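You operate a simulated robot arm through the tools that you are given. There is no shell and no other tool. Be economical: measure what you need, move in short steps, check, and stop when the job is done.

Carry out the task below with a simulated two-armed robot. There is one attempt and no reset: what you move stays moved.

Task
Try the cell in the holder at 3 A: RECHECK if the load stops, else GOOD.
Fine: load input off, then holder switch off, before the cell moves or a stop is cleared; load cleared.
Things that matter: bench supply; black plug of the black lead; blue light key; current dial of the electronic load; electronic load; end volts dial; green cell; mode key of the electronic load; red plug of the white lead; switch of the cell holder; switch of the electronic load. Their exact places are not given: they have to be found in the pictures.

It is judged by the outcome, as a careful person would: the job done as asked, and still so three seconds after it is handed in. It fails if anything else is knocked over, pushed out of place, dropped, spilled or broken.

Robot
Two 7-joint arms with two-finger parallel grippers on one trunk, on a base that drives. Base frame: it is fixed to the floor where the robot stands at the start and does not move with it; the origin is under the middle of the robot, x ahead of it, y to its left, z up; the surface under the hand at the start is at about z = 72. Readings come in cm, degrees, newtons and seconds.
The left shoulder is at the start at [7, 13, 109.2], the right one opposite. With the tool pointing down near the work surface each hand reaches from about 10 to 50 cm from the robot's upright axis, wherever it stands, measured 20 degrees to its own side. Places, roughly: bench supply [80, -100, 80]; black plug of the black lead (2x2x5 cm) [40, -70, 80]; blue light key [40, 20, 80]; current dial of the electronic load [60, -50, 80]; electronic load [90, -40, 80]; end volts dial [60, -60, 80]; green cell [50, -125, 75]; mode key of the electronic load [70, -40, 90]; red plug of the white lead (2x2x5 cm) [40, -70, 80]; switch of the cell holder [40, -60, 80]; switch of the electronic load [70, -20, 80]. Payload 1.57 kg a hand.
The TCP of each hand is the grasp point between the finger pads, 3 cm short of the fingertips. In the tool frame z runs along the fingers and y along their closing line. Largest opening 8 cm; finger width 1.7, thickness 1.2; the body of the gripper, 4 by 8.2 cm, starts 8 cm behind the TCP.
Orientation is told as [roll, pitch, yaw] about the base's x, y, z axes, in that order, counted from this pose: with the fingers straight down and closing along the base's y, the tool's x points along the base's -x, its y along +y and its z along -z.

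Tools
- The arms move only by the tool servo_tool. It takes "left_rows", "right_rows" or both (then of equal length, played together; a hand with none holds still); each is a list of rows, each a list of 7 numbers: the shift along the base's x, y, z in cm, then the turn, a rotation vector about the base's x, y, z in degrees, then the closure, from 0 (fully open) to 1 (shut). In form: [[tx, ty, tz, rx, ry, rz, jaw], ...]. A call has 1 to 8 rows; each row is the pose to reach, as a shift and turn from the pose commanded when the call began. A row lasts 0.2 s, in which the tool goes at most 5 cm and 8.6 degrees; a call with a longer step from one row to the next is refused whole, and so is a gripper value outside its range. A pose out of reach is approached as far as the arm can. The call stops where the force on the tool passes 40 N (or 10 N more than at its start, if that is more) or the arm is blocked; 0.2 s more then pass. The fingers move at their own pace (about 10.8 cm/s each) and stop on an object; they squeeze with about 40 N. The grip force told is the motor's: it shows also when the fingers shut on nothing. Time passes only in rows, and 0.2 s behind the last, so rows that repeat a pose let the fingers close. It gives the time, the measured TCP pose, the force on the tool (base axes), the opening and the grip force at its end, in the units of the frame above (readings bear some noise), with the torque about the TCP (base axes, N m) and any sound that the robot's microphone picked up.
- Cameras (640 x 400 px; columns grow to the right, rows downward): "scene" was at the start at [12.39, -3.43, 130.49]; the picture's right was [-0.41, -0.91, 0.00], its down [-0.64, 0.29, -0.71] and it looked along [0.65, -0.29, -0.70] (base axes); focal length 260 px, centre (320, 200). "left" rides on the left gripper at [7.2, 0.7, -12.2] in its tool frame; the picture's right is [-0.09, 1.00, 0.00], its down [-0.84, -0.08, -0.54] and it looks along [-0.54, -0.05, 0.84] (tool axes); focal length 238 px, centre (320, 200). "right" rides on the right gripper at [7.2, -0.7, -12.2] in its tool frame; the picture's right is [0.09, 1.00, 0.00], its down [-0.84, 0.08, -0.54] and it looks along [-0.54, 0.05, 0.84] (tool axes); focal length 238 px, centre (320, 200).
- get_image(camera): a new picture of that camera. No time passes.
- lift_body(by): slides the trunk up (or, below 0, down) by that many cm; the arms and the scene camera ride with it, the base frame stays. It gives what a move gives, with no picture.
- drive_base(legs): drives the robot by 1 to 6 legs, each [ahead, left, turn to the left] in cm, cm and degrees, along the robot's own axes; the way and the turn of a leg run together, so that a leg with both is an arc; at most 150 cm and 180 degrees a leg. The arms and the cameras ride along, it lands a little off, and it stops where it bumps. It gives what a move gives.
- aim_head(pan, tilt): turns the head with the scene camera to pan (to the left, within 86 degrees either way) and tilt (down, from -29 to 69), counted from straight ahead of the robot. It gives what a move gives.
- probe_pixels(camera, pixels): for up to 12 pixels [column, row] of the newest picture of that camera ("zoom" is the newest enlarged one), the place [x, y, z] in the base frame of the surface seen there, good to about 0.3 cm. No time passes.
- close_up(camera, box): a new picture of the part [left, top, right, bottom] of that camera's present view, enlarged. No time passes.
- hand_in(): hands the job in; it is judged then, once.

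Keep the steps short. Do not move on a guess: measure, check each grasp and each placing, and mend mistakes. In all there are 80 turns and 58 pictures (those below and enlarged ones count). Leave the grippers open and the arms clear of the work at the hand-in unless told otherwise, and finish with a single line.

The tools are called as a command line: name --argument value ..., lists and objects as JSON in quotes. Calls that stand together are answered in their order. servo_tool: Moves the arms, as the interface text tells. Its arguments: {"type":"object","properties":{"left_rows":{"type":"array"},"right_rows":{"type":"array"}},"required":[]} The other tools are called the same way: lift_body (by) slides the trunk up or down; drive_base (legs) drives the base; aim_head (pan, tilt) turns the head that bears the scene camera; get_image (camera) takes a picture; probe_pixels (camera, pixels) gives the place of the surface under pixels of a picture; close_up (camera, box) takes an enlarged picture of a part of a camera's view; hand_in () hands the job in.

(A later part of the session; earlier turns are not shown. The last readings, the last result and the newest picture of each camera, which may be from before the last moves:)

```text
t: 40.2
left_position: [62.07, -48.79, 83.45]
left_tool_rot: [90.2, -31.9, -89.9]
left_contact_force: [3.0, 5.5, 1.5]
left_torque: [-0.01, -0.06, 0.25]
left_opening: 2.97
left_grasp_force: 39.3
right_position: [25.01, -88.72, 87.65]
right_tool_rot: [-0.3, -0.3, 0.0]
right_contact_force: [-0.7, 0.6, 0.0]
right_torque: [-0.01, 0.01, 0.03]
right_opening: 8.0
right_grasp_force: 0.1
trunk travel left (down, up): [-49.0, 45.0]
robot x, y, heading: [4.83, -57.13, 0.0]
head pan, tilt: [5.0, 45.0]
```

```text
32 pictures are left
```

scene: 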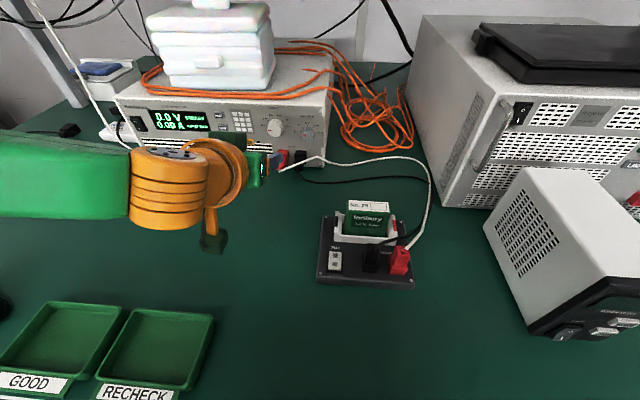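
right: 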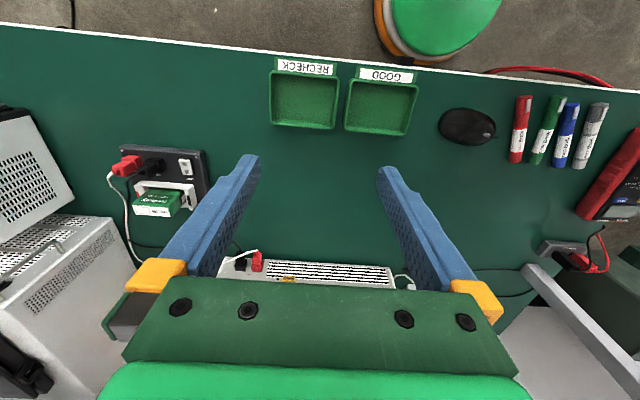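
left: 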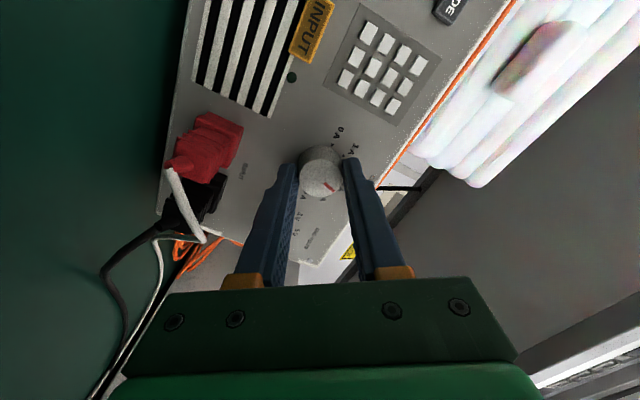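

The knob followed through 108°. I'll open, draw back straight, unroll, and check where the dial points.

servo_tool --left_rows '[[0, 0, 0, 0, 0, 0, 0.45], [0, 0, 0, 0, 0, 0, 0.4], [-3, 0, 0, 0, 0, 0, 0.4], [-6, 0, 0, 0, 0, 0, 0.4]]'

servo_tool --left_rows '[[0, 0, 0, -8, 0, 0, 1], [0, 0, 0, -16, 0, 0, 1], [0, 0, 0, -24, 0, 0, 1], [0, 0, 0, -32, 0, 0, 1], [0, 0, 0, -40, 0, 0, 1], [0, 0, 0, -48, 0, 0, 1], [0, 0, 0, -56, 0, 0, 1], [0, 0, 0, -58, 0, 0, 1]]'

get_image --camera "left"

close_up --camera "left" --box '[200, 60, 520, 260]'

```text
t: 41.2
left_position: [56.14, -48.98, 83.47]
left_tool_rot: [90.2, -32.0, -89.9]
left_contact_force: [-0.1, 0.6, 0.4]
left_torque: [0.0, 0.0, -0.02]
left_opening: 4.82
left_grasp_force: 0.0
right_position: [24.99, -88.75, 87.59]
right_tool_rot: [-0.2, -0.3, -0.1]
right_contact_force: [-0.1, -0.8, 0.4]
right_torque: [0.03, -0.04, 0.0]
right_opening: 7.99
right_grasp_force: 0.1
trunk travel left (down, up): [-49.0, 45.0]
robot x, y, heading: [5.0, -56.75, 0.1]
head pan, tilt: [5.0, 45.0]
```

```text
t: 43.0
left_position: [56.02, -49.08, 83.42]
left_tool_rot: [-35.0, -89.8, 35.3]
left_contact_force: [-0.2, -0.1, 0.5]
left_torque: [0.02, 0.01, 0.02]
left_opening: 0.0
left_grasp_force: 21.4
right_position: [25.01, -88.83, 87.66]
right_tool_rot: [-0.1, -0.4, -0.1]
right_contact_force: [-0.8, -0.2, -0.7]
right_torque: [-0.01, 0.02, 0.05]
right_opening: 7.99
right_grasp_force: 0.0
trunk travel left (down, up): [-49.0, 45.0]
robot x, y, heading: [4.51, -56.99, -0.1]
head pan, tilt: [5.0, 45.0]
```

```text
31 pictures are left
```

left: 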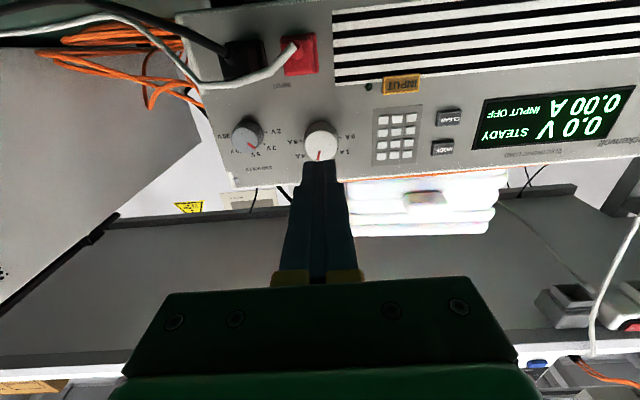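

```text
2.00 times, centred on (360, 160) of left
```

zoom: 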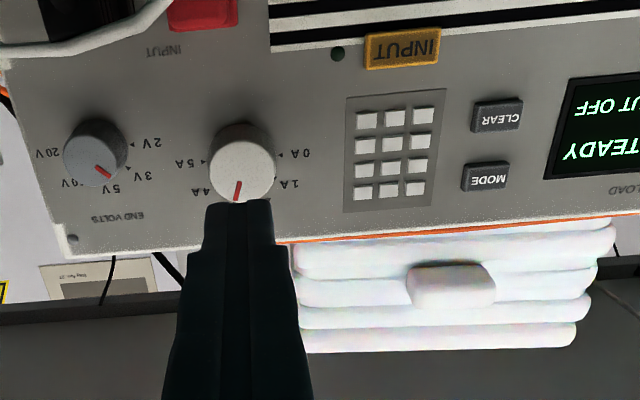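

The pointer stands about 16–18° right of vertical, which is 3 A. I'll confirm later from the scene camera. Next is the holder switch at (38–41, −62, 75), so I'll bring the left hand back, up and pointing down over it.

servo_tool --left_rows '[[-1, 0, 2, 0, 8.5, 0, 1], [-3, 0, 4, 0, 17, 0, 1], [-6, 0, 6, 0, 25.5, 0, 1], [-9, -2, 8, 0, 34, 0, 1], [-12, -5, 8, 0, 42.5, 0, 1], [-15, -8, 8, 0, 51, 0, 1], [-17, -11, 8, 0, 59.5, 0, 1], [-18, -13, 8, 0, 68, 0, 1]]'

get_image --camera "scene"

close_up --camera "left" --box '[160, 20, 480, 220]'

```text
t: 44.8
left_position: [37.97, -62.17, 91.51]
left_tool_rot: [0.5, -21.5, -0.3]
left_contact_force: [-0.3, 0.6, 0.9]
left_torque: [0.05, -0.02, -0.01]
left_opening: 0.0
left_grasp_force: 21.2
right_position: [24.9, -88.87, 87.56]
right_tool_rot: [0.0, -0.3, -0.2]
right_contact_force: [-0.8, -0.4, -0.3]
right_torque: [0.01, 0.02, -0.01]
right_opening: 8.0
right_grasp_force: 0.0
trunk travel left (down, up): [-49.0, 45.0]
robot x, y, heading: [5.16, -56.87, 0.0]
head pan, tilt: [5.0, 45.0]
```

```text
29 pictures are left
```

scene: 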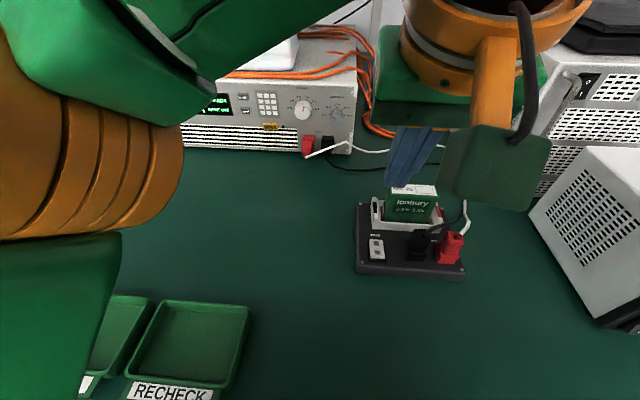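

```text
2.00 times, centred on (320, 120) of left
```

zoom: 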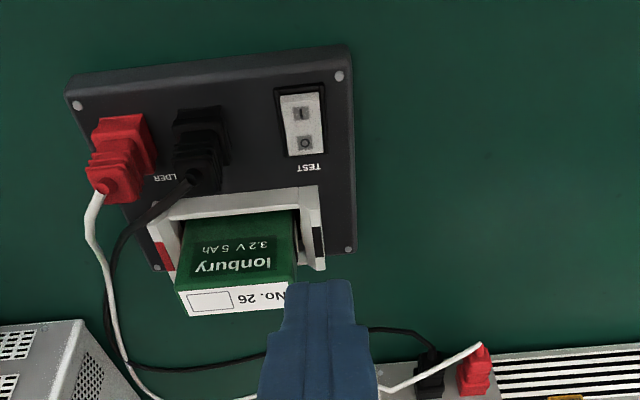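

Good views. I'll measure the rocker from this enlargement and read the dial in the scene view.

probe_pixels --camera "zoom" --pixels '[[300, 92], [301, 103], [302, 115], [304, 128], [306, 143], [307, 152], [285, 120], [324, 118], [190, 310], [290, 285], [180, 290], [235, 265]]'

close_up --camera "scene" --box '[230, 85, 358, 165]'

```text
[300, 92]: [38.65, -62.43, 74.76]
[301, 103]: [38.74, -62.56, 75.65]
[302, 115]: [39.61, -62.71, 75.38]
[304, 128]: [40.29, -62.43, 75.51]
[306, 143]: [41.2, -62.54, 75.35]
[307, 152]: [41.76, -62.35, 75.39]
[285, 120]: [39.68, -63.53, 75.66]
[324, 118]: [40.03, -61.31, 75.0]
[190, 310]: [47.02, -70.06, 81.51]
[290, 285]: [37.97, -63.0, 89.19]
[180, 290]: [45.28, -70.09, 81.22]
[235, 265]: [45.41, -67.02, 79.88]
```

```text
5.00 times, centred on (294, 125) of scene
```

zoom: 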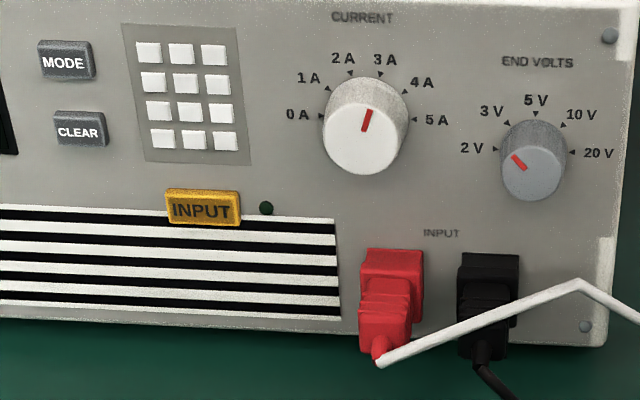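

The dial is at 3 A, and the end volts are unchanged at 3 V. I'll press the I end of the holder switch (x 38.9, y −62.4, top z 75.5) by coming straight down.

servo_tool --left_rows '[[0.7, -0.2, -4.5, 0, 0, 0, 1], [0.7, -0.2, -9, 0, 0, 0, 1], [0.7, -0.2, -11.8, 0, 0, 0, 1], [0.7, -0.2, -12.6, 0, 0, 0, 1], [0.7, -0.2, -13.1, 0, 0, 0, 1], [0.7, -0.2, -13.5, 0, 0, 0, 1]]'

servo_tool --left_rows '[[0, 0, 4, 0, 0, 0, 1], [0, 0, 8, 0, 0, 0, 1], [0, 0, 12, 0, 0, 0, 1]]'

close_up --camera "left" --box '[160, 20, 480, 220]'

```text
t: 46.2
left_position: [38.78, -62.06, 78.3]
left_tool_rot: [0.0, -22.4, 0.2]
left_contact_force: [11.1, -1.1, 38.9]
left_torque: [0.0, -0.49, -0.18]
left_opening: 0.01
left_grasp_force: 20.9
right_position: [24.83, -88.89, 87.79]
right_tool_rot: [-0.1, -0.4, 0.0]
right_contact_force: [-0.7, 0.0, -0.5]
right_torque: [0.0, 0.04, 0.0]
right_opening: 8.0
right_grasp_force: 0.0
trunk travel left (down, up): [-49.0, 45.0]
robot x, y, heading: [4.69, -57.43, 0.2]
head pan, tilt: [5.0, 45.0]
```

```text
t: 47.0
left_position: [38.76, -62.17, 89.8]
left_tool_rot: [0.2, -21.8, -0.1]
left_contact_force: [0.9, 0.4, 0.3]
left_torque: [0.01, -0.02, 0.0]
left_opening: 0.0
left_grasp_force: 21.2
right_position: [24.95, -88.93, 87.67]
right_tool_rot: [0.0, -0.3, -0.1]
right_contact_force: [-0.2, -0.7, 0.4]
right_torque: [-0.01, 0.03, 0.02]
right_opening: 8.0
right_grasp_force: 0.0
trunk travel left (down, up): [-49.0, 45.0]
robot x, y, heading: [4.84, -56.97, -0.2]
head pan, tilt: [5.0, 45.0]
```

```text
2.00 times, centred on (320, 120) of left
```

zoom: 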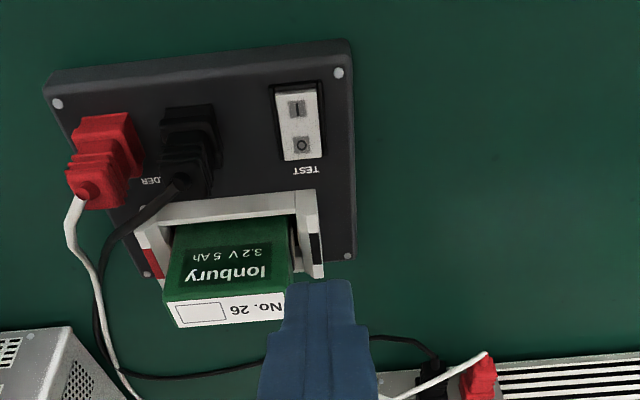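

The press met firm resistance. I'll check for the flip by looking at the load's voltage and a closer view of the rocker.

close_up --camera "left" --box '[280, 50, 344, 110]'

aim_head --pan 14 --tilt 35

get_image --camera "scene"

```text
6.67 times, centred on (312, 80) of left
```

zoom: 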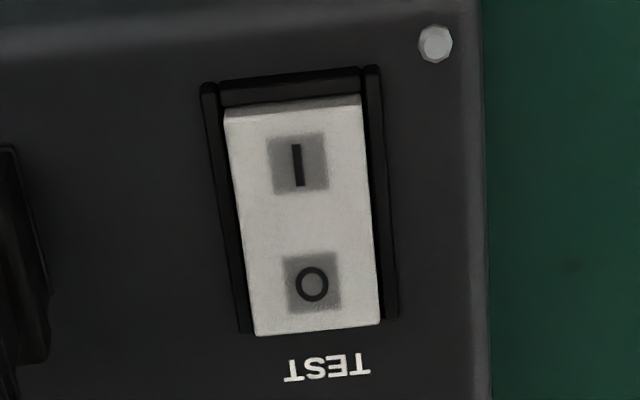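

```text
t: 47.8
left_position: [38.85, -62.05, 89.83]
left_tool_rot: [0.3, -21.8, 0.1]
left_contact_force: [0.1, -0.3, -0.1]
left_torque: [0.03, -0.01, -0.01]
left_opening: 0.01
left_grasp_force: 20.8
right_position: [24.92, -88.91, 87.74]
right_tool_rot: [0.0, -0.3, 0.0]
right_contact_force: [0.1, 0.1, -0.3]
right_torque: [0.02, -0.01, -0.01]
right_opening: 8.01
right_grasp_force: 0.1
trunk travel left (down, up): [-49.0, 45.0]
robot x, y, heading: [5.18, -57.18, 0.2]
head pan, tilt: [14.0, 35.0]
```

```text
24 pictures are left
```

scene: 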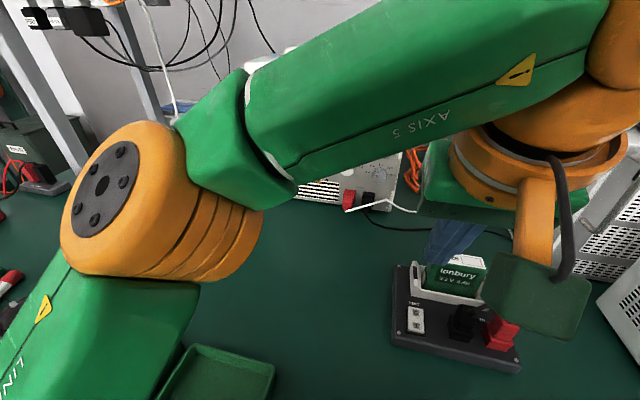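

The rocker's recess is now at its I end, so the holder switch is on. Next I'll bring the hand in front of the INPUT key (≈65.1, −42, 79.7) and check the display from the wrist camera.

servo_tool --left_rows '[[1.5, 3.3, 0, 0, -6.5, 0, 1], [4, 6.6, 0, 0, -13, 0, 1], [6.5, 10, 0, 0, -19.5, 0, 1], [9, 13.3, -1, 0, -26, 0, 1], [12, 16.6, -2.5, 0, -32.5, 0, 1], [15, 20, -4, 0, -38, 0, 1], [15, 20, -4, 0, -38, 0, 1]]'

get_image --camera "left"

```text
t: 49.4
left_position: [53.59, -41.9, 86.03]
left_tool_rot: [0.4, -59.8, -0.2]
left_contact_force: [-0.2, -0.4, -0.4]
left_torque: [0.01, -0.01, -0.02]
left_opening: 0.0
left_grasp_force: 21.3
right_position: [25.03, -88.89, 87.66]
right_tool_rot: [-0.1, -0.2, -0.1]
right_contact_force: [-0.2, -0.5, -0.7]
right_torque: [0.0, 0.0, 0.03]
right_opening: 8.0
right_grasp_force: 0.0
trunk travel left (down, up): [-49.0, 45.0]
robot x, y, heading: [5.02, -56.98, 0.1]
head pan, tilt: [14.0, 35.0]
```

```text
23 pictures are left
```

left: 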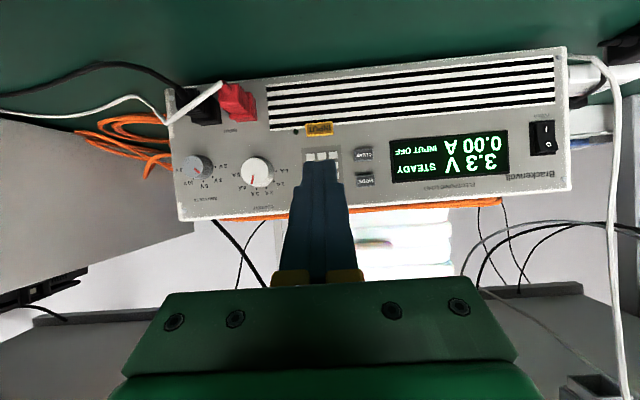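

The load reads 3.3 V, 0.00 A, STEADY, INPUT OFF, so the cell is connected. I'll measure the INPUT key at (319,128) and the CLEAR key at (363,154).

probe_pixels --camera "left" --pixels '[[310, 128], [319, 128], [328, 128], [319, 132], [363, 154], [358, 154], [369, 154], [296, 131]]'

```text
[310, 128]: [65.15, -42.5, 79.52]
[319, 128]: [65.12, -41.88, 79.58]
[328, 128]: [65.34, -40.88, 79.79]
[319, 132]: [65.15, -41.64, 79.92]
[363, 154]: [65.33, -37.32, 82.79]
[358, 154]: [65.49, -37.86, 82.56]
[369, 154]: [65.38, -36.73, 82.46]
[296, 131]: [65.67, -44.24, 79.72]
```

servo_tool --left_rows '[[1.5, 0.1, -3, 0, 0, 0, 1], [4, 0.1, -5.6, 0, 0, 0, 1], [7.5, 0.1, -5.6, 0, 0, 0, 1], [8.4, 0.1, -5.6, 0, 0, 0, 1], [8.8, 0.1, -5.6, 0, 0, 0, 1], [9.1, 0.1, -5.6, 0, 0, 0, 1]]'

servo_tool --left_rows '[[-3, 0, 0.5, 0, 0, 0, 1], [-6, 0, 2.5, 0, 0, 0, 1], [-8, 0, 5.5, 0, 0, 0, 1]]'

get_image --camera "left"

```text
t: 50.8
left_position: [62.8, -42.03, 80.33]
left_tool_rot: [0.3, -59.8, -0.1]
left_contact_force: [-11.6, -0.2, -6.3]
left_torque: [-0.02, 0.28, -0.03]
left_opening: 0.03
left_grasp_force: 21.0
right_position: [24.8, -88.93, 87.79]
right_tool_rot: [-0.1, -0.4, -0.1]
right_contact_force: [-0.7, -0.8, -0.2]
right_torque: [0.0, 0.0, 0.01]
right_opening: 8.01
right_grasp_force: 0.1
trunk travel left (down, up): [-49.0, 45.0]
robot x, y, heading: [4.99, -56.76, 0.4]
head pan, tilt: [14.0, 35.0]
heard: click
```

```text
t: 51.5
left_position: [54.85, -42.22, 85.76]
left_tool_rot: [0.4, -59.9, -0.1]
left_contact_force: [-0.4, 0.5, -0.4]
left_torque: [0.02, 0.01, 0.01]
left_opening: 0.01
left_grasp_force: 21.4
right_position: [25.04, -88.84, 87.74]
right_tool_rot: [-0.1, -0.3, 0.0]
right_contact_force: [0.7, -0.4, 1.2]
right_torque: [-0.03, -0.02, -0.02]
right_opening: 8.0
right_grasp_force: 0.0
trunk travel left (down, up): [-49.0, 45.0]
robot x, y, heading: [5.19, -57.27, 0.2]
head pan, tilt: [14.0, 35.0]
```

```text
22 pictures are left
```

left: 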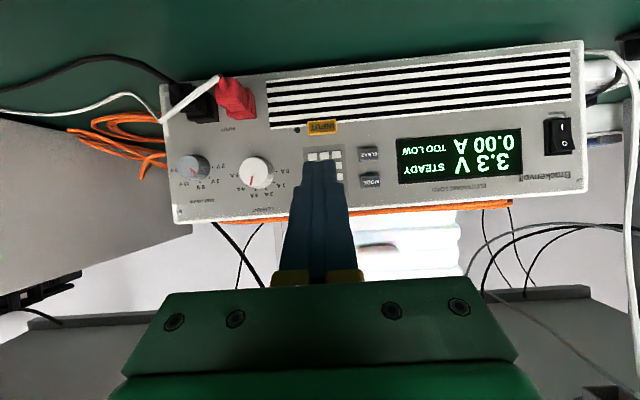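

The load stopped with "TOO LOW" at once, which means RECHECK. Before clearing, I need to know whether the input is still on, so I'll look closely at the lamp and display.

close_up --camera "left" --box '[270, 105, 526, 215]'

```text
2.50 times, centred on (398, 160) of left
```

zoom: 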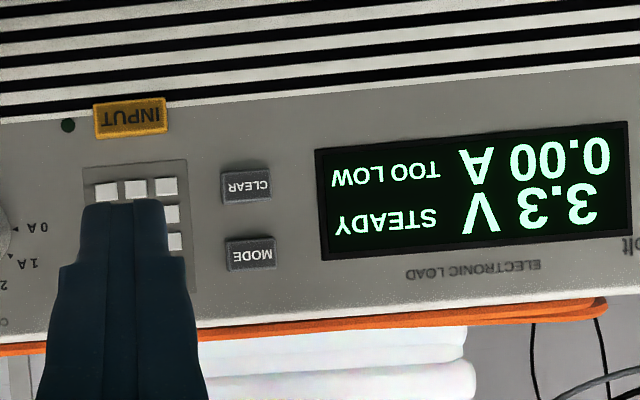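

The lamp beside INPUT is dark and the current is 0.00, so the trip seems to have dropped the input. I'll check that the key isn't latched in by comparing its depth (it was x≈65.1).

probe_pixels --camera "zoom" --pixels '[[115, 118], [131, 118], [148, 116], [131, 110], [131, 128], [245, 186], [68, 125], [250, 255]]'

```text
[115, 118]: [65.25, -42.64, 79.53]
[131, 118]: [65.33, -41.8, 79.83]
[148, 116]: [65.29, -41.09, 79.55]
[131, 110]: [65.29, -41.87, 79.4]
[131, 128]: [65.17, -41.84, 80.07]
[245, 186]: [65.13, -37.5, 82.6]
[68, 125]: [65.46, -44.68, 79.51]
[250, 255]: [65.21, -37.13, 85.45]
```

The key isn't latched and the lamp is dark, so the input is off. Next comes the holder switch: I'll move over its O end (x 41.1, y −62.4) with the fingers straight down.

servo_tool --left_rows '[[-2, -2, 1, 0, 7.5, 0, 1], [-4, -4, 2, 0, 15, 0, 1], [-6, -7, 3, 0, 22.5, 0, 1], [-8, -10, 4, 0, 30, 0, 1], [-10, -13, 5, 0, 37.5, 0, 1], [-12, -16, 5, 0, 45, 0, 1], [-13, -18.5, 5, 0, 52.5, 0, 1], [-13.75, -20.2, 5, 0, 60, 0, 1]]'

get_image --camera "left"

```text
t: 53.4
left_position: [39.93, -59.04, 88.19]
left_tool_rot: [0.9, -0.6, -0.3]
left_contact_force: [-0.2, -0.8, 0.7]
left_torque: [0.01, 0.02, -0.01]
left_opening: 0.01
left_grasp_force: 21.4
left hand out of reach, approached as far as the arm can: row 7, 8
right_position: [24.99, -89.03, 87.78]
right_tool_rot: [-0.2, -0.2, -0.1]
right_contact_force: [-0.9, 0.2, -0.6]
right_torque: [0.02, 0.02, 0.01]
right_opening: 8.0
right_grasp_force: 0.0
trunk travel left (down, up): [-49.0, 45.0]
robot x, y, heading: [4.51, -57.19, 0.3]
head pan, tilt: [14.0, 35.0]
```

```text
20 pictures are left
```

left: 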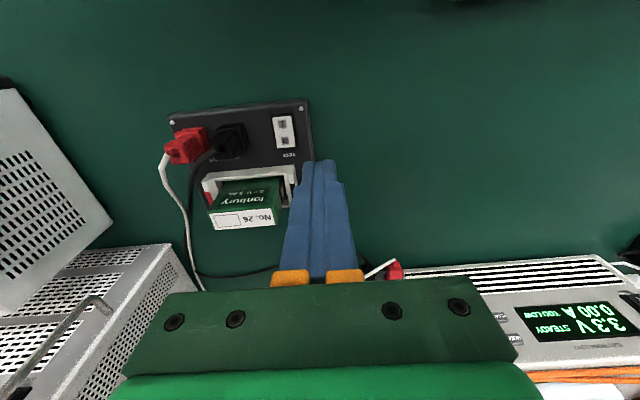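

With the trunk this low, pointing straight down is at its limit. I'll raise the trunk 14 cm for the work over the holder.

lift_body --by 14

servo_tool --left_rows '[[0.4, -1, -4, -0.9, 0.6, 0, 1], [0.8, -2, -8, -0.9, 0.6, 0, 1], [1.2, -3.3, -12, -0.9, 0.6, 0, 1], [1.2, -3.3, -16, -0.9, 0.6, 0, 1]]'

close_up --camera "left" --box '[160, 20, 480, 220]'

```text
t: 55.0
left_position: [39.91, -59.02, 102.14]
left_tool_rot: [1.0, -0.7, -0.3]
left_contact_force: [0.4, -0.1, -0.3]
left_torque: [0.01, 0.02, 0.03]
left_opening: 0.0
left_grasp_force: 21.0
right_position: [25.08, -88.84, 101.73]
right_tool_rot: [-0.1, -0.2, -0.1]
right_contact_force: [-0.8, -0.9, -0.3]
right_torque: [0.04, 0.03, -0.02]
right_opening: 7.98
right_grasp_force: 0.1
trunk travel left (down, up): [-63.0, 31.0]
robot x, y, heading: [5.15, -57.03, 0.2]
head pan, tilt: [14.0, 35.0]
```

```text
t: 56.0
left_position: [41.29, -62.07, 85.96]
left_tool_rot: [-0.1, 0.0, -0.3]
left_contact_force: [0.5, 0.0, -0.5]
left_torque: [-0.02, -0.03, 0.0]
left_opening: 0.0
left_grasp_force: 21.7
right_position: [24.99, -88.7, 101.67]
right_tool_rot: [-0.1, -0.2, 0.0]
right_contact_force: [-0.1, 0.4, 0.7]
right_torque: [0.02, -0.01, -0.02]
right_opening: 8.0
right_grasp_force: 0.1
trunk travel left (down, up): [-63.0, 31.0]
robot x, y, heading: [4.83, -56.91, -0.2]
head pan, tilt: [14.0, 35.0]
```

```text
2.00 times, centred on (320, 120) of left
```

zoom: 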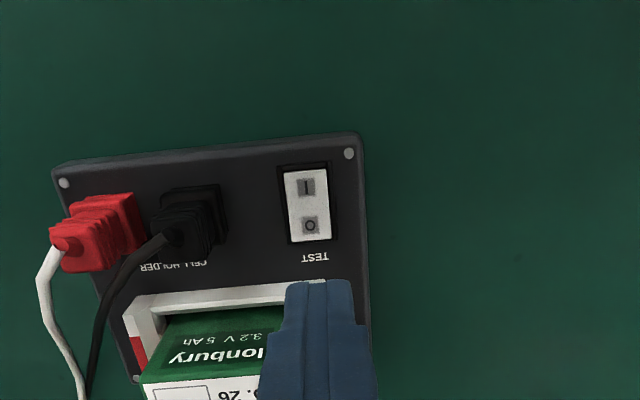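

probe_pixels --camera "zoom" --pixels '[[306, 178], [308, 205], [310, 222], [311, 236], [300, 282], [240, 292], [335, 290], [320, 285]]'

```text
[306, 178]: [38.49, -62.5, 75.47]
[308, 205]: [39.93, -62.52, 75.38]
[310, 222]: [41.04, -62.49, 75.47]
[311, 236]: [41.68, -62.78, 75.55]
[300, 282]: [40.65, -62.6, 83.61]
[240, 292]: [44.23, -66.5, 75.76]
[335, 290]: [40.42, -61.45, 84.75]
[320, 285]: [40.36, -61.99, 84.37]
```

O end is at (41.1–41.7, −62.5, 75.5), and the holder frame starts at x 44, clear of the fingertip. I'll press down.

servo_tool --left_rows '[[0, -0.4, -3.5, 0, 0, 0, 1], [0, -0.4, -6.5, 0, 0, 0, 1], [0, -0.4, -7.4, 0, 0, 0, 1], [0, -0.4, -7.9, 0, 0, 0, 1], [0, -0.4, -8.3, 0, 0, 0, 1], [0, -0.4, -8.6, 0, 0, 0, 1]]'

servo_tool --left_rows '[[0, 0, 4, 0, 0, 0, 1], [0, 1, 8, 0, 0, 0, 1], [0, 3, 12, 0, 0, 0, 0.5], [0, 4, 13, 0, 0, 0, 0.3]]'

get_image --camera "left"

```text
t: 57.3
left_position: [41.23, -62.54, 78.3]
left_tool_rot: [-0.3, -0.9, -0.1]
left_contact_force: [-2.2, 3.6, 18.7]
left_torque: [0.09, 0.2, -0.16]
left_opening: 0.02
left_grasp_force: 21.0
right_position: [24.62, -88.54, 101.87]
right_tool_rot: [-0.2, -0.5, 0.0]
right_contact_force: [-0.2, 0.4, 0.5]
right_torque: [0.01, -0.02, 0.0]
right_opening: 8.0
right_grasp_force: 0.1
trunk travel left (down, up): [-63.0, 31.0]
robot x, y, heading: [5.18, -57.12, 0.3]
head pan, tilt: [14.0, 35.0]
stopped in row 6 (left hand): the force on the tool passed its limit at 48 N (the readings are from after the stop); the commanded pose is now the measured one
```

```text
t: 58.3
left_position: [41.25, -58.77, 91.15]
left_tool_rot: [-0.3, -0.4, -0.2]
left_contact_force: [0.2, 0.6, -0.2]
left_torque: [0.0, 0.02, -0.01]
left_opening: 5.6
left_grasp_force: 0.0
right_position: [25.02, -88.83, 101.63]
right_tool_rot: [-0.1, -0.3, 0.0]
right_contact_force: [0.8, -1.0, -0.3]
right_torque: [0.0, -0.01, 0.0]
right_opening: 8.0
right_grasp_force: 0.1
trunk travel left (down, up): [-63.0, 31.0]
robot x, y, heading: [4.91, -56.73, -0.1]
head pan, tilt: [14.0, 35.0]
```

```text
18 pictures are left
```

left: 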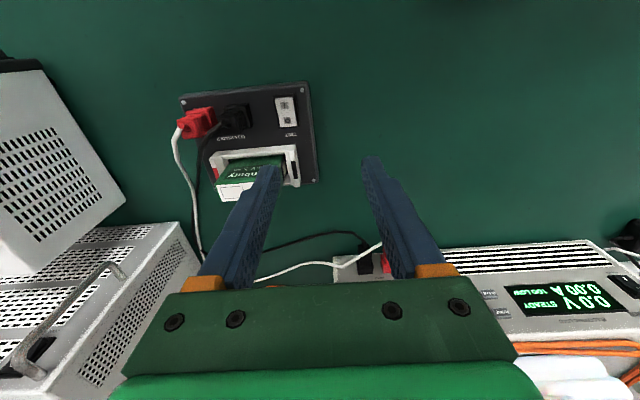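

The load now shows 0.0 V, so the holder is off, and TOO LOW is still displayed. Next is the cell. I'll enlarge and measure it.

close_up --camera "left" --box '[170, 70, 330, 220]'

```text
2.67 times, centred on (250, 145) of left
```

zoom: 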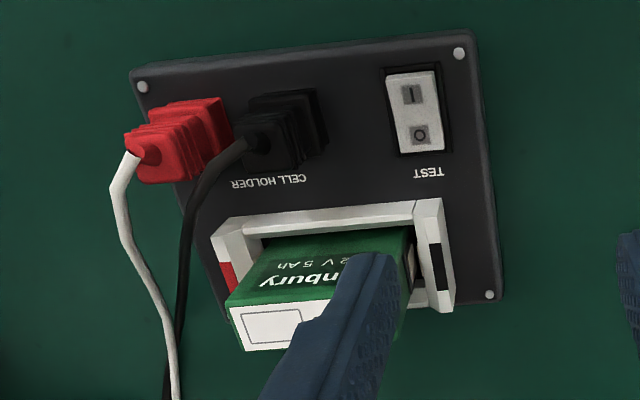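

probe_pixels --camera "zoom" --pixels '[[238, 315], [250, 344], [290, 345], [262, 300], [265, 250], [395, 240], [330, 245], [405, 260], [412, 280], [320, 215], [430, 215], [222, 240]]'

aim_head --pan -10 --tilt 45

get_image --camera "scene"

```text
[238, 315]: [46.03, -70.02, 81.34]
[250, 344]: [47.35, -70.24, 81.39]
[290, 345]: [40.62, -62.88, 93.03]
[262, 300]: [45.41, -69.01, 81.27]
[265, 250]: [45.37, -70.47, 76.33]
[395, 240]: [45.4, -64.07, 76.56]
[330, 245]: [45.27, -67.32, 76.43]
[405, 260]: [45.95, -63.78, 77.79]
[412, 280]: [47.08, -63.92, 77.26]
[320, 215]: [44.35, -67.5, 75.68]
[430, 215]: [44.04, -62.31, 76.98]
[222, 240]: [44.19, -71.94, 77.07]
```

```text
t: 59.1
left_position: [41.26, -58.73, 91.09]
left_tool_rot: [-0.3, -0.5, -0.2]
left_contact_force: [-0.1, 0.1, 0.1]
left_torque: [0.04, -0.03, 0.04]
left_opening: 5.61
left_grasp_force: 0.2
right_position: [24.95, -88.77, 101.7]
right_tool_rot: [0.0, -0.4, 0.1]
right_contact_force: [1.0, -0.1, -0.3]
right_torque: [0.0, 0.02, -0.04]
right_opening: 8.0
right_grasp_force: 0.1
trunk travel left (down, up): [-63.0, 31.0]
robot x, y, heading: [4.69, -56.77, 0.3]
head pan, tilt: [-10.0, 45.0]
```

```text
16 pictures are left
```

scene: 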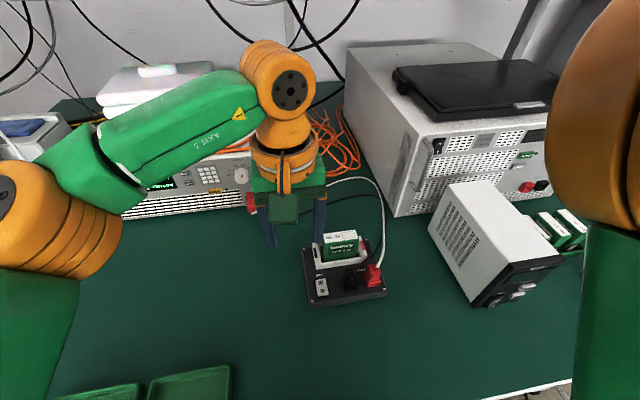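

The cell's front face is at x 45.35, it spans y −63.8…−70.6, and its top is at z 81.3, about 2.5 cm thick in x. I'll turn the hand 90° to grip across its thickness, staying high above it.

servo_tool --left_rows '[[0.7, -1, 0, 0, 0, -8.5, 0.25], [1.4, -2, 0, 0, 0, -17, 0.25], [2.1, -3, 0, 0, 0, -25.5, 0.25], [2.8, -4, 0, 0, 0, -34, 0.25], [3.5, -5, 0, 0, 0, -42.5, 0.25], [4.2, -6, 0, 0, 0, -51, 0.25], [4.9, -7, 0, 0, 0, -59.5, 0.25], [5.5, -8, 0, 0, 0, -68, 0.25]]'

servo_tool --left_rows '[[0, 0, 0, 0, 0, -8.5, 0.25], [0, 0, 0, 0, 0, -17, 0.25], [0, 0, 0, 0, 0, -22, 0.25], [0, 0, 0, 0, 0, -22, 0.25]]'

get_image --camera "left"

```text
t: 61.0
left_position: [38.91, -62.79, 94.61]
left_tool_rot: [0.6, -2.2, -66.7]
left_contact_force: [-0.2, 0.7, 0.8]
left_torque: [-0.05, -0.06, 0.01]
left_opening: 6.0
left_grasp_force: 0.1
left hand out of reach, approached as far as the arm can: row 5, 6, 7, 8
right_position: [25.08, -88.66, 101.7]
right_tool_rot: [-0.2, -0.3, 0.0]
right_contact_force: [0.2, 0.3, 0.3]
right_torque: [-0.05, 0.03, 0.0]
right_opening: 8.01
right_grasp_force: 0.1
trunk travel left (down, up): [-63.0, 31.0]
robot x, y, heading: [4.96, -57.22, 0.3]
head pan, tilt: [-10.0, 45.0]
```

```text
t: 62.0
left_position: [32.4, -61.66, 92.92]
left_tool_rot: [-0.2, -0.5, -90.2]
left_contact_force: [-0.3, 0.0, 0.3]
left_torque: [0.02, -0.02, -0.01]
left_opening: 6.01
left_grasp_force: 0.1
left hand out of reach, approached as far as the arm can: row 1, 2, 3, 4
right_position: [24.99, -88.98, 101.71]
right_tool_rot: [-0.1, -0.3, 0.0]
right_contact_force: [-0.1, 0.3, 0.6]
right_torque: [-0.01, -0.03, 0.0]
right_opening: 8.01
right_grasp_force: 0.0
trunk travel left (down, up): [-63.0, 31.0]
robot x, y, heading: [4.78, -56.85, 0.1]
head pan, tilt: [-10.0, 45.0]
```

```text
15 pictures are left
```

left: 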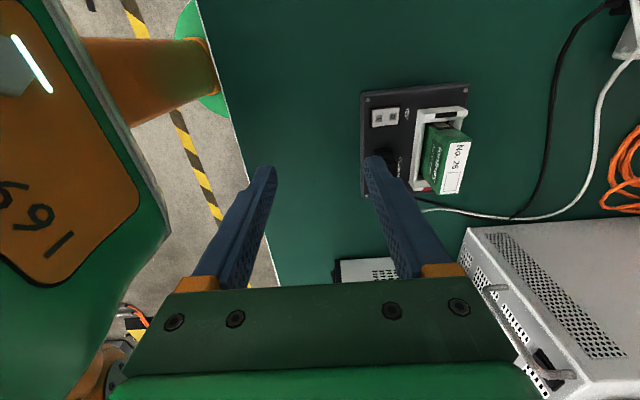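

Turning clockwise runs the wrist into its limit. I'll swing the other way to +90°, rotating back while moving over the cell at height.

servo_tool --left_rows '[[0.5, 0.3, 0, 0, 0, 8.5, 0.25], [1, 0.6, 0, 0, 0, 17, 0.25], [1.5, 1, 0, 0, 0, 25.5, 0.25], [2.5, 1, 0, 0, 0, 34, 0.25], [3.5, 1, 0, 0, 0, 42.5, 0.25], [4.5, 1, 0, 0, 0, 51, 0.25], [5.5, 1, 0, 0, 0, 59.5, 0.25], [6.5, 1, 0, 0, 0, 68, 0.25]]'

servo_tool --left_rows '[[0.5, 0, 0, 0, 0, 8.5, 0.25], [1, 0, 0, 0, 0, 17, 0.25], [1.5, 0, 0, 0, 0, 25.5, 0.25], [2.5, 0, 0, 0, 0, 34, 0.25], [3.5, 0, 0, 0, 0, 42.5, 0.25], [4, 0, 0, 0, 0, 51, 0.25], [4, -1, 0, 0, 0, 59.5, 0.25], [4, -2, 0, 0, 0, 68, 0.25]]'

servo_tool --left_rows '[[0.5, -0.5, 0, 0, 0, 8.5, 0.25], [1, -1, 0, 0, 0, 17, 0.25], [2, -2, 0, 0, 0, 25.5, 0.25], [3, -3, 0, 0, 0, 34, 0.25], [3.5, -4, 0, 0, 0, 42, 0.25], [3.5, -4.5, 0, 0, 0, 44, 0.25]]'

```text
t: 63.8
left_position: [38.85, -60.54, 92.7]
left_tool_rot: [-0.1, -0.5, -22.0]
left_contact_force: [0.5, -0.6, 0.2]
left_torque: [0.0, -0.01, -0.01]
left_opening: 5.98
left_grasp_force: 0.1
right_position: [25.06, -88.81, 101.68]
right_tool_rot: [-0.1, -0.3, 0.0]
right_contact_force: [1.4, 0.0, 0.9]
right_torque: [0.01, 0.02, -0.01]
right_opening: 7.98
right_grasp_force: 0.2
trunk travel left (down, up): [-63.0, 31.0]
robot x, y, heading: [4.79, -57.11, 0.3]
head pan, tilt: [-10.0, 45.0]
```

```text
t: 65.5
left_position: [43.02, -62.48, 92.62]
left_tool_rot: [-0.3, -0.6, 45.8]
left_contact_force: [-0.2, 0.0, 0.3]
left_torque: [-0.03, 0.0, 0.0]
left_opening: 6.03
left_grasp_force: 0.0
right_position: [24.98, -88.97, 101.73]
right_tool_rot: [0.0, -0.3, -0.1]
right_contact_force: [1.2, 0.3, -0.3]
right_torque: [0.02, -0.02, 0.01]
right_opening: 8.0
right_grasp_force: 0.0
trunk travel left (down, up): [-63.0, 31.0]
robot x, y, heading: [4.74, -56.42, 0.1]
head pan, tilt: [-10.0, 45.0]
```

```text
t: 67.0
left_position: [43.28, -62.74, 90.97]
left_tool_rot: [-0.3, -0.7, 88.9]
left_contact_force: [0.0, 0.1, -0.3]
left_torque: [0.01, 0.02, 0.01]
left_opening: 6.0
left_grasp_force: 0.1
left hand out of reach, approached as far as the arm can: row 2, 3, 4, 5, 6
right_position: [25.01, -88.91, 101.71]
right_tool_rot: [-0.1, -0.3, 0.0]
right_contact_force: [-0.4, 0.3, -1.7]
right_torque: [-0.01, 0.02, -0.04]
right_opening: 8.0
right_grasp_force: 0.0
trunk travel left (down, up): [-63.0, 31.0]
robot x, y, heading: [4.99, -56.82, 0.3]
head pan, tilt: [-10.0, 45.0]
```

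It reached yaw 89° at (43.3, −62.7). The base will carry the rest, 3.3 cm ahead and 3.9 cm right.

drive_base --legs '[[3.3, -3.9, 0]]'

get_image --camera "left"

```text
t: 67.9
left_position: [46.4, -66.44, 91.17]
left_tool_rot: [-0.4, -0.6, 88.8]
left_contact_force: [-0.2, 0.4, -0.5]
left_torque: [0.01, -0.04, 0.0]
left_opening: 5.99
left_grasp_force: 0.0
right_position: [28.09, -92.67, 101.82]
right_tool_rot: [-0.2, -0.3, 0.0]
right_contact_force: [-0.2, -0.2, -0.1]
right_torque: [-0.02, -0.02, 0.01]
right_opening: 7.98
right_grasp_force: 0.0
trunk travel left (down, up): [-63.0, 31.0]
robot x, y, heading: [8.35, -61.41, -0.1]
head pan, tilt: [-10.0, 45.0]
```

```text
14 pictures are left
```

left: 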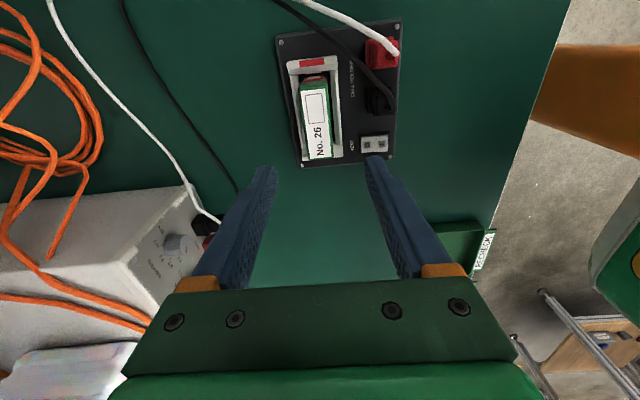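

The hand straddles the cell, which is now seen end-on at (318,120). I'll measure its top edges and the leads near the finger paths.

probe_pixels --camera "left" --pixels '[[304, 150], [329, 150], [304, 100], [325, 95], [316, 120], [316, 85], [306, 156], [332, 60], [345, 120], [360, 50], [348, 90]]'

```text
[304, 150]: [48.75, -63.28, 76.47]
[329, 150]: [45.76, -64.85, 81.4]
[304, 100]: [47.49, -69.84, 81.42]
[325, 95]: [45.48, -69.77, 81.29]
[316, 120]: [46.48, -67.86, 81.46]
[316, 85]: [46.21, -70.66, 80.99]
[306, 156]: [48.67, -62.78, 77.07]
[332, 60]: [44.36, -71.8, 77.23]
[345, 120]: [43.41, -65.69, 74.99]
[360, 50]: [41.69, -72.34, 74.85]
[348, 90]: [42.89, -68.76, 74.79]
```

The cell's top spans x 45.4–47.7, centred at 46.5. I'll descend to tips at z≈77.8, just above the frame walls, and close.

servo_tool --left_rows '[[0.1, 0, -4, 0, 0, 0, 0.25], [0.1, -0.4, -7.5, 0, 0, 0, 0.25], [0.1, -0.4, -10.3, 0, 0, 0, 0.25], [0.1, -0.4, -10.3, 0, 0, 0, 0.25]]'

close_up --camera "left" --box '[220, 20, 420, 220]'

```text
t: 68.9
left_position: [46.59, -67.0, 80.72]
left_tool_rot: [-0.3, -0.7, 88.8]
left_contact_force: [0.3, 0.3, -0.2]
left_torque: [0.01, -0.05, -0.01]
left_opening: 5.99
left_grasp_force: 0.0
right_position: [28.35, -92.7, 101.67]
right_tool_rot: [-0.2, -0.3, -0.1]
right_contact_force: [-0.3, -0.4, -0.3]
right_torque: [0.02, 0.05, 0.01]
right_opening: 8.03
right_grasp_force: 0.1
trunk travel left (down, up): [-63.0, 31.0]
robot x, y, heading: [8.07, -60.73, 0.1]
head pan, tilt: [-10.0, 45.0]
```

```text
2.00 times, centred on (320, 120) of left
```

zoom: 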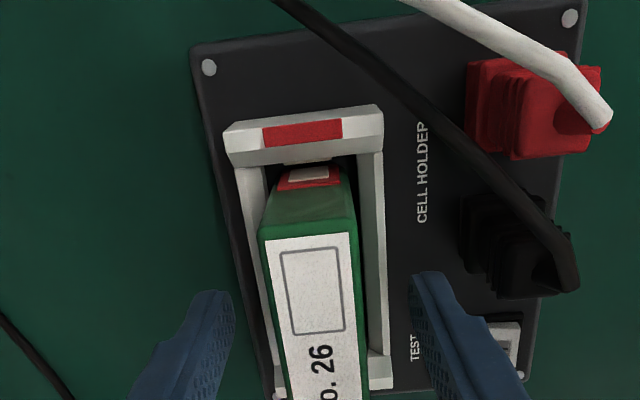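

Both fingers are clear of the frame and leads. I'll close on the cell.

servo_tool --left_rows '[[0, 0, 0, 0, 0, 0, 0.6], [0, 0, 0, 0, 0, 0, 0.8], [0, 0, 0, 0, 0, 0, 0.8]]'

servo_tool --left_rows '[[0, 0, 1, 0, 0, 0, 0.8], [0, 0, 3, 0, 0, 0, 0.8], [0, 0, 6, 0, 0, 0, 0.8], [0, 0, 10, 0, 0, 0, 0.8]]'

get_image --camera "left"

```text
t: 69.7
left_position: [46.64, -66.88, 80.68]
left_tool_rot: [-0.3, -0.7, 88.8]
left_contact_force: [-1.2, -0.4, 0.3]
left_torque: [-0.03, 0.07, -0.02]
left_opening: 2.55
left_grasp_force: 37.4
right_position: [28.18, -92.85, 101.65]
right_tool_rot: [-0.1, -0.3, 0.0]
right_contact_force: [1.0, -0.7, -1.0]
right_torque: [-0.03, 0.02, 0.01]
right_opening: 7.99
right_grasp_force: 0.1
trunk travel left (down, up): [-63.0, 31.0]
robot x, y, heading: [8.19, -60.93, 0.1]
head pan, tilt: [-10.0, 45.0]
```

```text
t: 70.7
left_position: [46.64, -67.03, 90.78]
left_tool_rot: [-0.3, -0.6, 88.8]
left_contact_force: [0.5, 0.0, -2.8]
left_torque: [-0.02, 0.0, 0.02]
left_opening: 2.56
left_grasp_force: 37.0
right_position: [28.07, -92.81, 101.62]
right_tool_rot: [-0.1, -0.3, 0.0]
right_contact_force: [-0.5, 0.4, 0.1]
right_torque: [0.02, -0.01, 0.02]
right_opening: 8.01
right_grasp_force: 0.0
trunk travel left (down, up): [-63.0, 31.0]
robot x, y, heading: [7.86, -61.13, 0.0]
head pan, tilt: [-10.0, 45.0]
```

```text
12 pictures are left
```

left: 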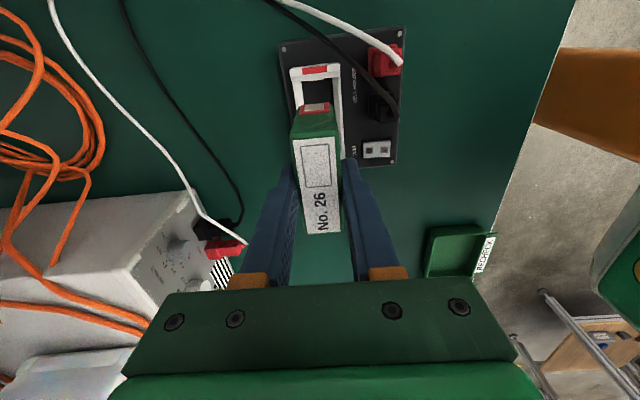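

The cell is held firmly (2.56 cm, 37 N) and is out of its holder. I'll carry it with the base, back 19.6 and left 26, to hang over the RECHECK tray (27, −41).

drive_base --legs '[[-19.6, 0, 0], [0, 26, 0]]'

get_image --camera "left"

```text
t: 73.7
left_position: [26.91, -41.02, 90.72]
left_tool_rot: [-0.3, -0.7, 88.9]
left_contact_force: [0.2, 0.4, -2.2]
left_torque: [0.01, 0.01, 0.0]
left_opening: 2.58
left_grasp_force: 37.0
right_position: [8.58, -66.9, 101.67]
right_tool_rot: [0.0, -0.2, 0.2]
right_contact_force: [-0.4, 0.4, -0.1]
right_torque: [0.0, 0.02, -0.01]
right_opening: 7.98
right_grasp_force: 0.0
trunk travel left (down, up): [-63.0, 31.0]
robot x, y, heading: [-11.9, -35.18, 0.3]
head pan, tilt: [-10.0, 45.0]
```

```text
11 pictures are left
```

left: 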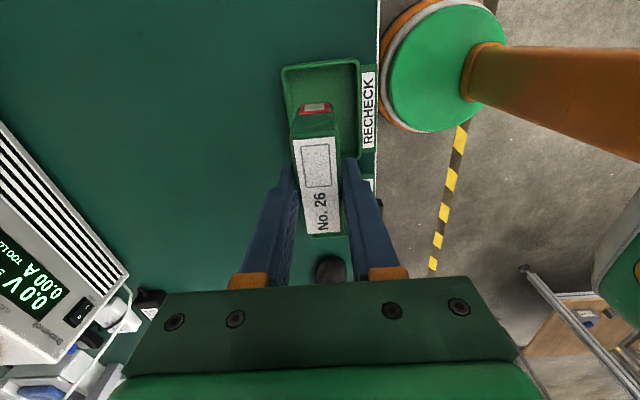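

I'll measure the tray's rims and floor.

probe_pixels --camera "left" --pixels '[[283, 69], [357, 62], [286, 118], [359, 120], [320, 63], [300, 85], [340, 80], [358, 158], [345, 150], [370, 75], [370, 145]]'

```text
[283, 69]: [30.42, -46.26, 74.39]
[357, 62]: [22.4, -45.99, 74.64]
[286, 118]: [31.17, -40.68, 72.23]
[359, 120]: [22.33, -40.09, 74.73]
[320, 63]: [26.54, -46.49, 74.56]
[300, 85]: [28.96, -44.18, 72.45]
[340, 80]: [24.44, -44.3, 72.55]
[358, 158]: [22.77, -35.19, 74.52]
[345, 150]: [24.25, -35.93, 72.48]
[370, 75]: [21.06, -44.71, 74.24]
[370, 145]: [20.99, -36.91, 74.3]
```

Tray interior: x 22.8–30.5, y −46…−35.3, floor z 72.5. I'll lower the cell in the middle.

servo_tool --left_rows '[[-0.2, 0.3, -4, 0, 0, 0, 0.8], [-0.2, 0.3, -8, 0, 0, 0, 0.8], [-0.2, 0.3, -11, 0, 0, 0, 0.8], [-0.2, 0.3, -12, 0, 0, 0, 0.8], [-0.2, 0.3, -12.4, 0, 0, 0, 0.8], [-0.2, 0.3, -12.4, 0, 0, 0, 0.8]]'

```text
t: 75.1
left_position: [26.6, -40.53, 78.45]
left_tool_rot: [-0.7, -0.6, 89.1]
left_contact_force: [7.6, -0.2, 26.7]
left_torque: [-0.06, -0.12, 0.04]
left_opening: 2.57
left_grasp_force: 36.9
right_position: [8.32, -66.74, 101.75]
right_tool_rot: [0.0, -0.4, 0.2]
right_contact_force: [0.2, -0.2, 0.5]
right_torque: [-0.01, 0.01, 0.01]
right_opening: 8.01
right_grasp_force: 0.1
trunk travel left (down, up): [-63.0, 31.0]
robot x, y, heading: [-11.95, -35.02, 0.6]
head pan, tilt: [-10.0, 45.0]
```

It has touched down with about 27 N. I'll ease up 0.2 cm, open, and rise.

servo_tool --left_rows '[[0, 0, 0.15, 0, 0, 0, 0.8], [0, 0, 0.2, 0, 0, 0, 0.6], [0, 0, 0.2, 0, 0, 0, 0.4], [0, 0, 0.2, 0, 0, 0, 0.4], [0, 0, 3, 0, 0, 0, 0.4], [0, 0, 7, 0, 0, 0, 0.4], [0, 0, 11, 0, 0, 0, 0.4]]'

get_image --camera "left"

```text
t: 76.7
left_position: [26.86, -40.46, 89.48]
left_tool_rot: [-0.2, -0.6, 89.1]
left_contact_force: [0.2, 0.4, 0.4]
left_torque: [0.02, 0.0, 0.02]
left_opening: 4.8
left_grasp_force: 0.0
right_position: [8.54, -66.8, 101.69]
right_tool_rot: [0.0, -0.3, 0.2]
right_contact_force: [0.1, -0.2, -0.7]
right_torque: [-0.01, 0.0, -0.02]
right_opening: 7.99
right_grasp_force: 0.1
trunk travel left (down, up): [-63.0, 31.0]
robot x, y, heading: [-11.37, -35.36, 0.3]
head pan, tilt: [-10.0, 45.0]
```

```text
10 pictures are left
```

left: 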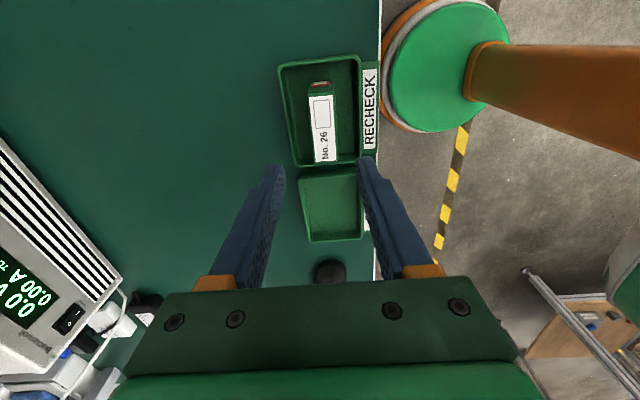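

The cell stands upright in the RECHECK tray. The last step is to clear the load. I'll rise, turn the hand back to yaw 0, and drive back toward the load.

servo_tool --left_rows '[[0, 0, 2, 0, 0, -6, 0.6], [0, 0, 4, 0, 0, -14.5, 1], [0, 0, 4, 0, 0, -23, 1], [0, 0, 4, 0, 0, -31.5, 1], [0, 0, 4, 0, 0, -40, 1], [0, 0, 4, 0, 0, -48.5, 1], [0, 0, 4, 0, 0, -57, 1], [0, 0, 4, 0, 0, -65, 1]]'

servo_tool --left_rows '[[0, 0, 0, 0, 0, -8, 1], [0, 0, 0, 0, 0, -16, 1], [0, 0, 0, 0, 0, -24, 1], [0, 0, 0, 0, 0, -24, 1]]'

drive_base --legs '[[16.6, 0, 0], [0, -15, 0]]'

```text
t: 78.5
left_position: [26.78, -40.49, 93.27]
left_tool_rot: [-0.3, -0.6, 23.9]
left_contact_force: [0.0, -0.1, 0.3]
left_torque: [-0.01, -0.05, 0.0]
left_opening: 0.02
left_grasp_force: 21.0
right_position: [8.52, -66.87, 101.74]
right_tool_rot: [-0.1, -0.2, 0.1]
right_contact_force: [-0.1, 0.6, 1.0]
right_torque: [0.02, 0.0, 0.0]
right_opening: 8.0
right_grasp_force: 0.0
trunk travel left (down, up): [-63.0, 31.0]
robot x, y, heading: [-11.84, -35.13, 0.2]
head pan, tilt: [-10.0, 45.0]
```

```text
t: 79.5
left_position: [26.71, -40.6, 93.25]
left_tool_rot: [-0.4, -0.6, -0.1]
left_contact_force: [0.1, -0.3, 0.4]
left_torque: [-0.03, -0.04, 0.0]
left_opening: 0.0
left_grasp_force: 21.4
right_position: [8.57, -66.87, 101.69]
right_tool_rot: [-0.1, -0.4, 0.2]
right_contact_force: [-0.2, -0.6, -0.8]
right_torque: [0.01, 0.02, -0.01]
right_opening: 7.96
right_grasp_force: 0.0
trunk travel left (down, up): [-63.0, 31.0]
robot x, y, heading: [-11.81, -35.02, 0.4]
head pan, tilt: [-10.0, 45.0]
```

```text
t: 82.0
left_position: [43.5, -55.36, 93.31]
left_tool_rot: [-0.4, -0.6, 0.2]
left_contact_force: [0.8, 0.0, -0.8]
left_torque: [0.0, 0.02, -0.02]
left_opening: 0.0
left_grasp_force: 20.9
right_position: [25.54, -81.66, 101.77]
right_tool_rot: [-0.2, -0.3, 0.5]
right_contact_force: [0.4, -0.6, 0.1]
right_torque: [-0.01, -0.02, 0.03]
right_opening: 7.99
right_grasp_force: 0.1
trunk travel left (down, up): [-63.0, 31.0]
robot x, y, heading: [5.4, -50.15, 0.5]
head pan, tilt: [-10.0, 45.0]
```

I'll pitch the closed fingers forward and move in front of the CLEAR key (65.3, −37.4, 82.6).

servo_tool --left_rows '[[1.3, 2.2, 0, 0, -7.5, 0, 1], [2.6, 4.5, 0, 0, -15, 0, 1], [4, 6.8, -0.5, 0, -22.5, 0, 1], [5.3, 9, -1, 0, -30, 0, 1], [6.6, 11.3, -2, 0, -37.5, 0, 1], [8, 13.5, -3, 0, -45, 0, 1], [9.3, 15.8, -4, 0, -52.5, 0, 1], [10.5, 18, -5, 0, -59.4, 0, 1]]'

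get_image --camera "left"

```text
t: 83.8
left_position: [54.18, -37.23, 88.3]
left_tool_rot: [-1.0, -60.2, 0.6]
left_contact_force: [-0.6, 0.0, 0.3]
left_torque: [0.0, 0.02, -0.01]
left_opening: 0.0
left_grasp_force: 21.5
right_position: [25.51, -81.53, 101.81]
right_tool_rot: [0.0, -0.2, 0.4]
right_contact_force: [-1.1, 0.2, -0.5]
right_torque: [0.0, 0.01, 0.01]
right_opening: 8.01
right_grasp_force: 0.1
trunk travel left (down, up): [-63.0, 31.0]
robot x, y, heading: [5.25, -50.25, 0.4]
head pan, tilt: [-10.0, 45.0]
```

```text
9 pictures are left
```

left: 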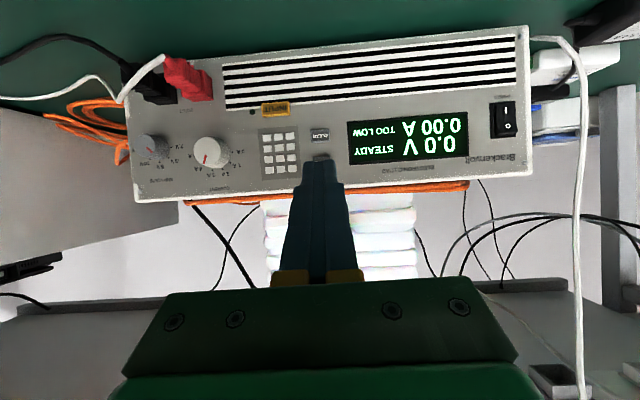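

probe_pixels --camera "left" --pixels '[[314, 135], [320, 135], [326, 135], [320, 130], [320, 139]]'

```text
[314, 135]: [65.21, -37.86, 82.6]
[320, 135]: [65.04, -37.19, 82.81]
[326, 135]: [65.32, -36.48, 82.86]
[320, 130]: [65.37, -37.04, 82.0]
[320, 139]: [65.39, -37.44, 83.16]
```

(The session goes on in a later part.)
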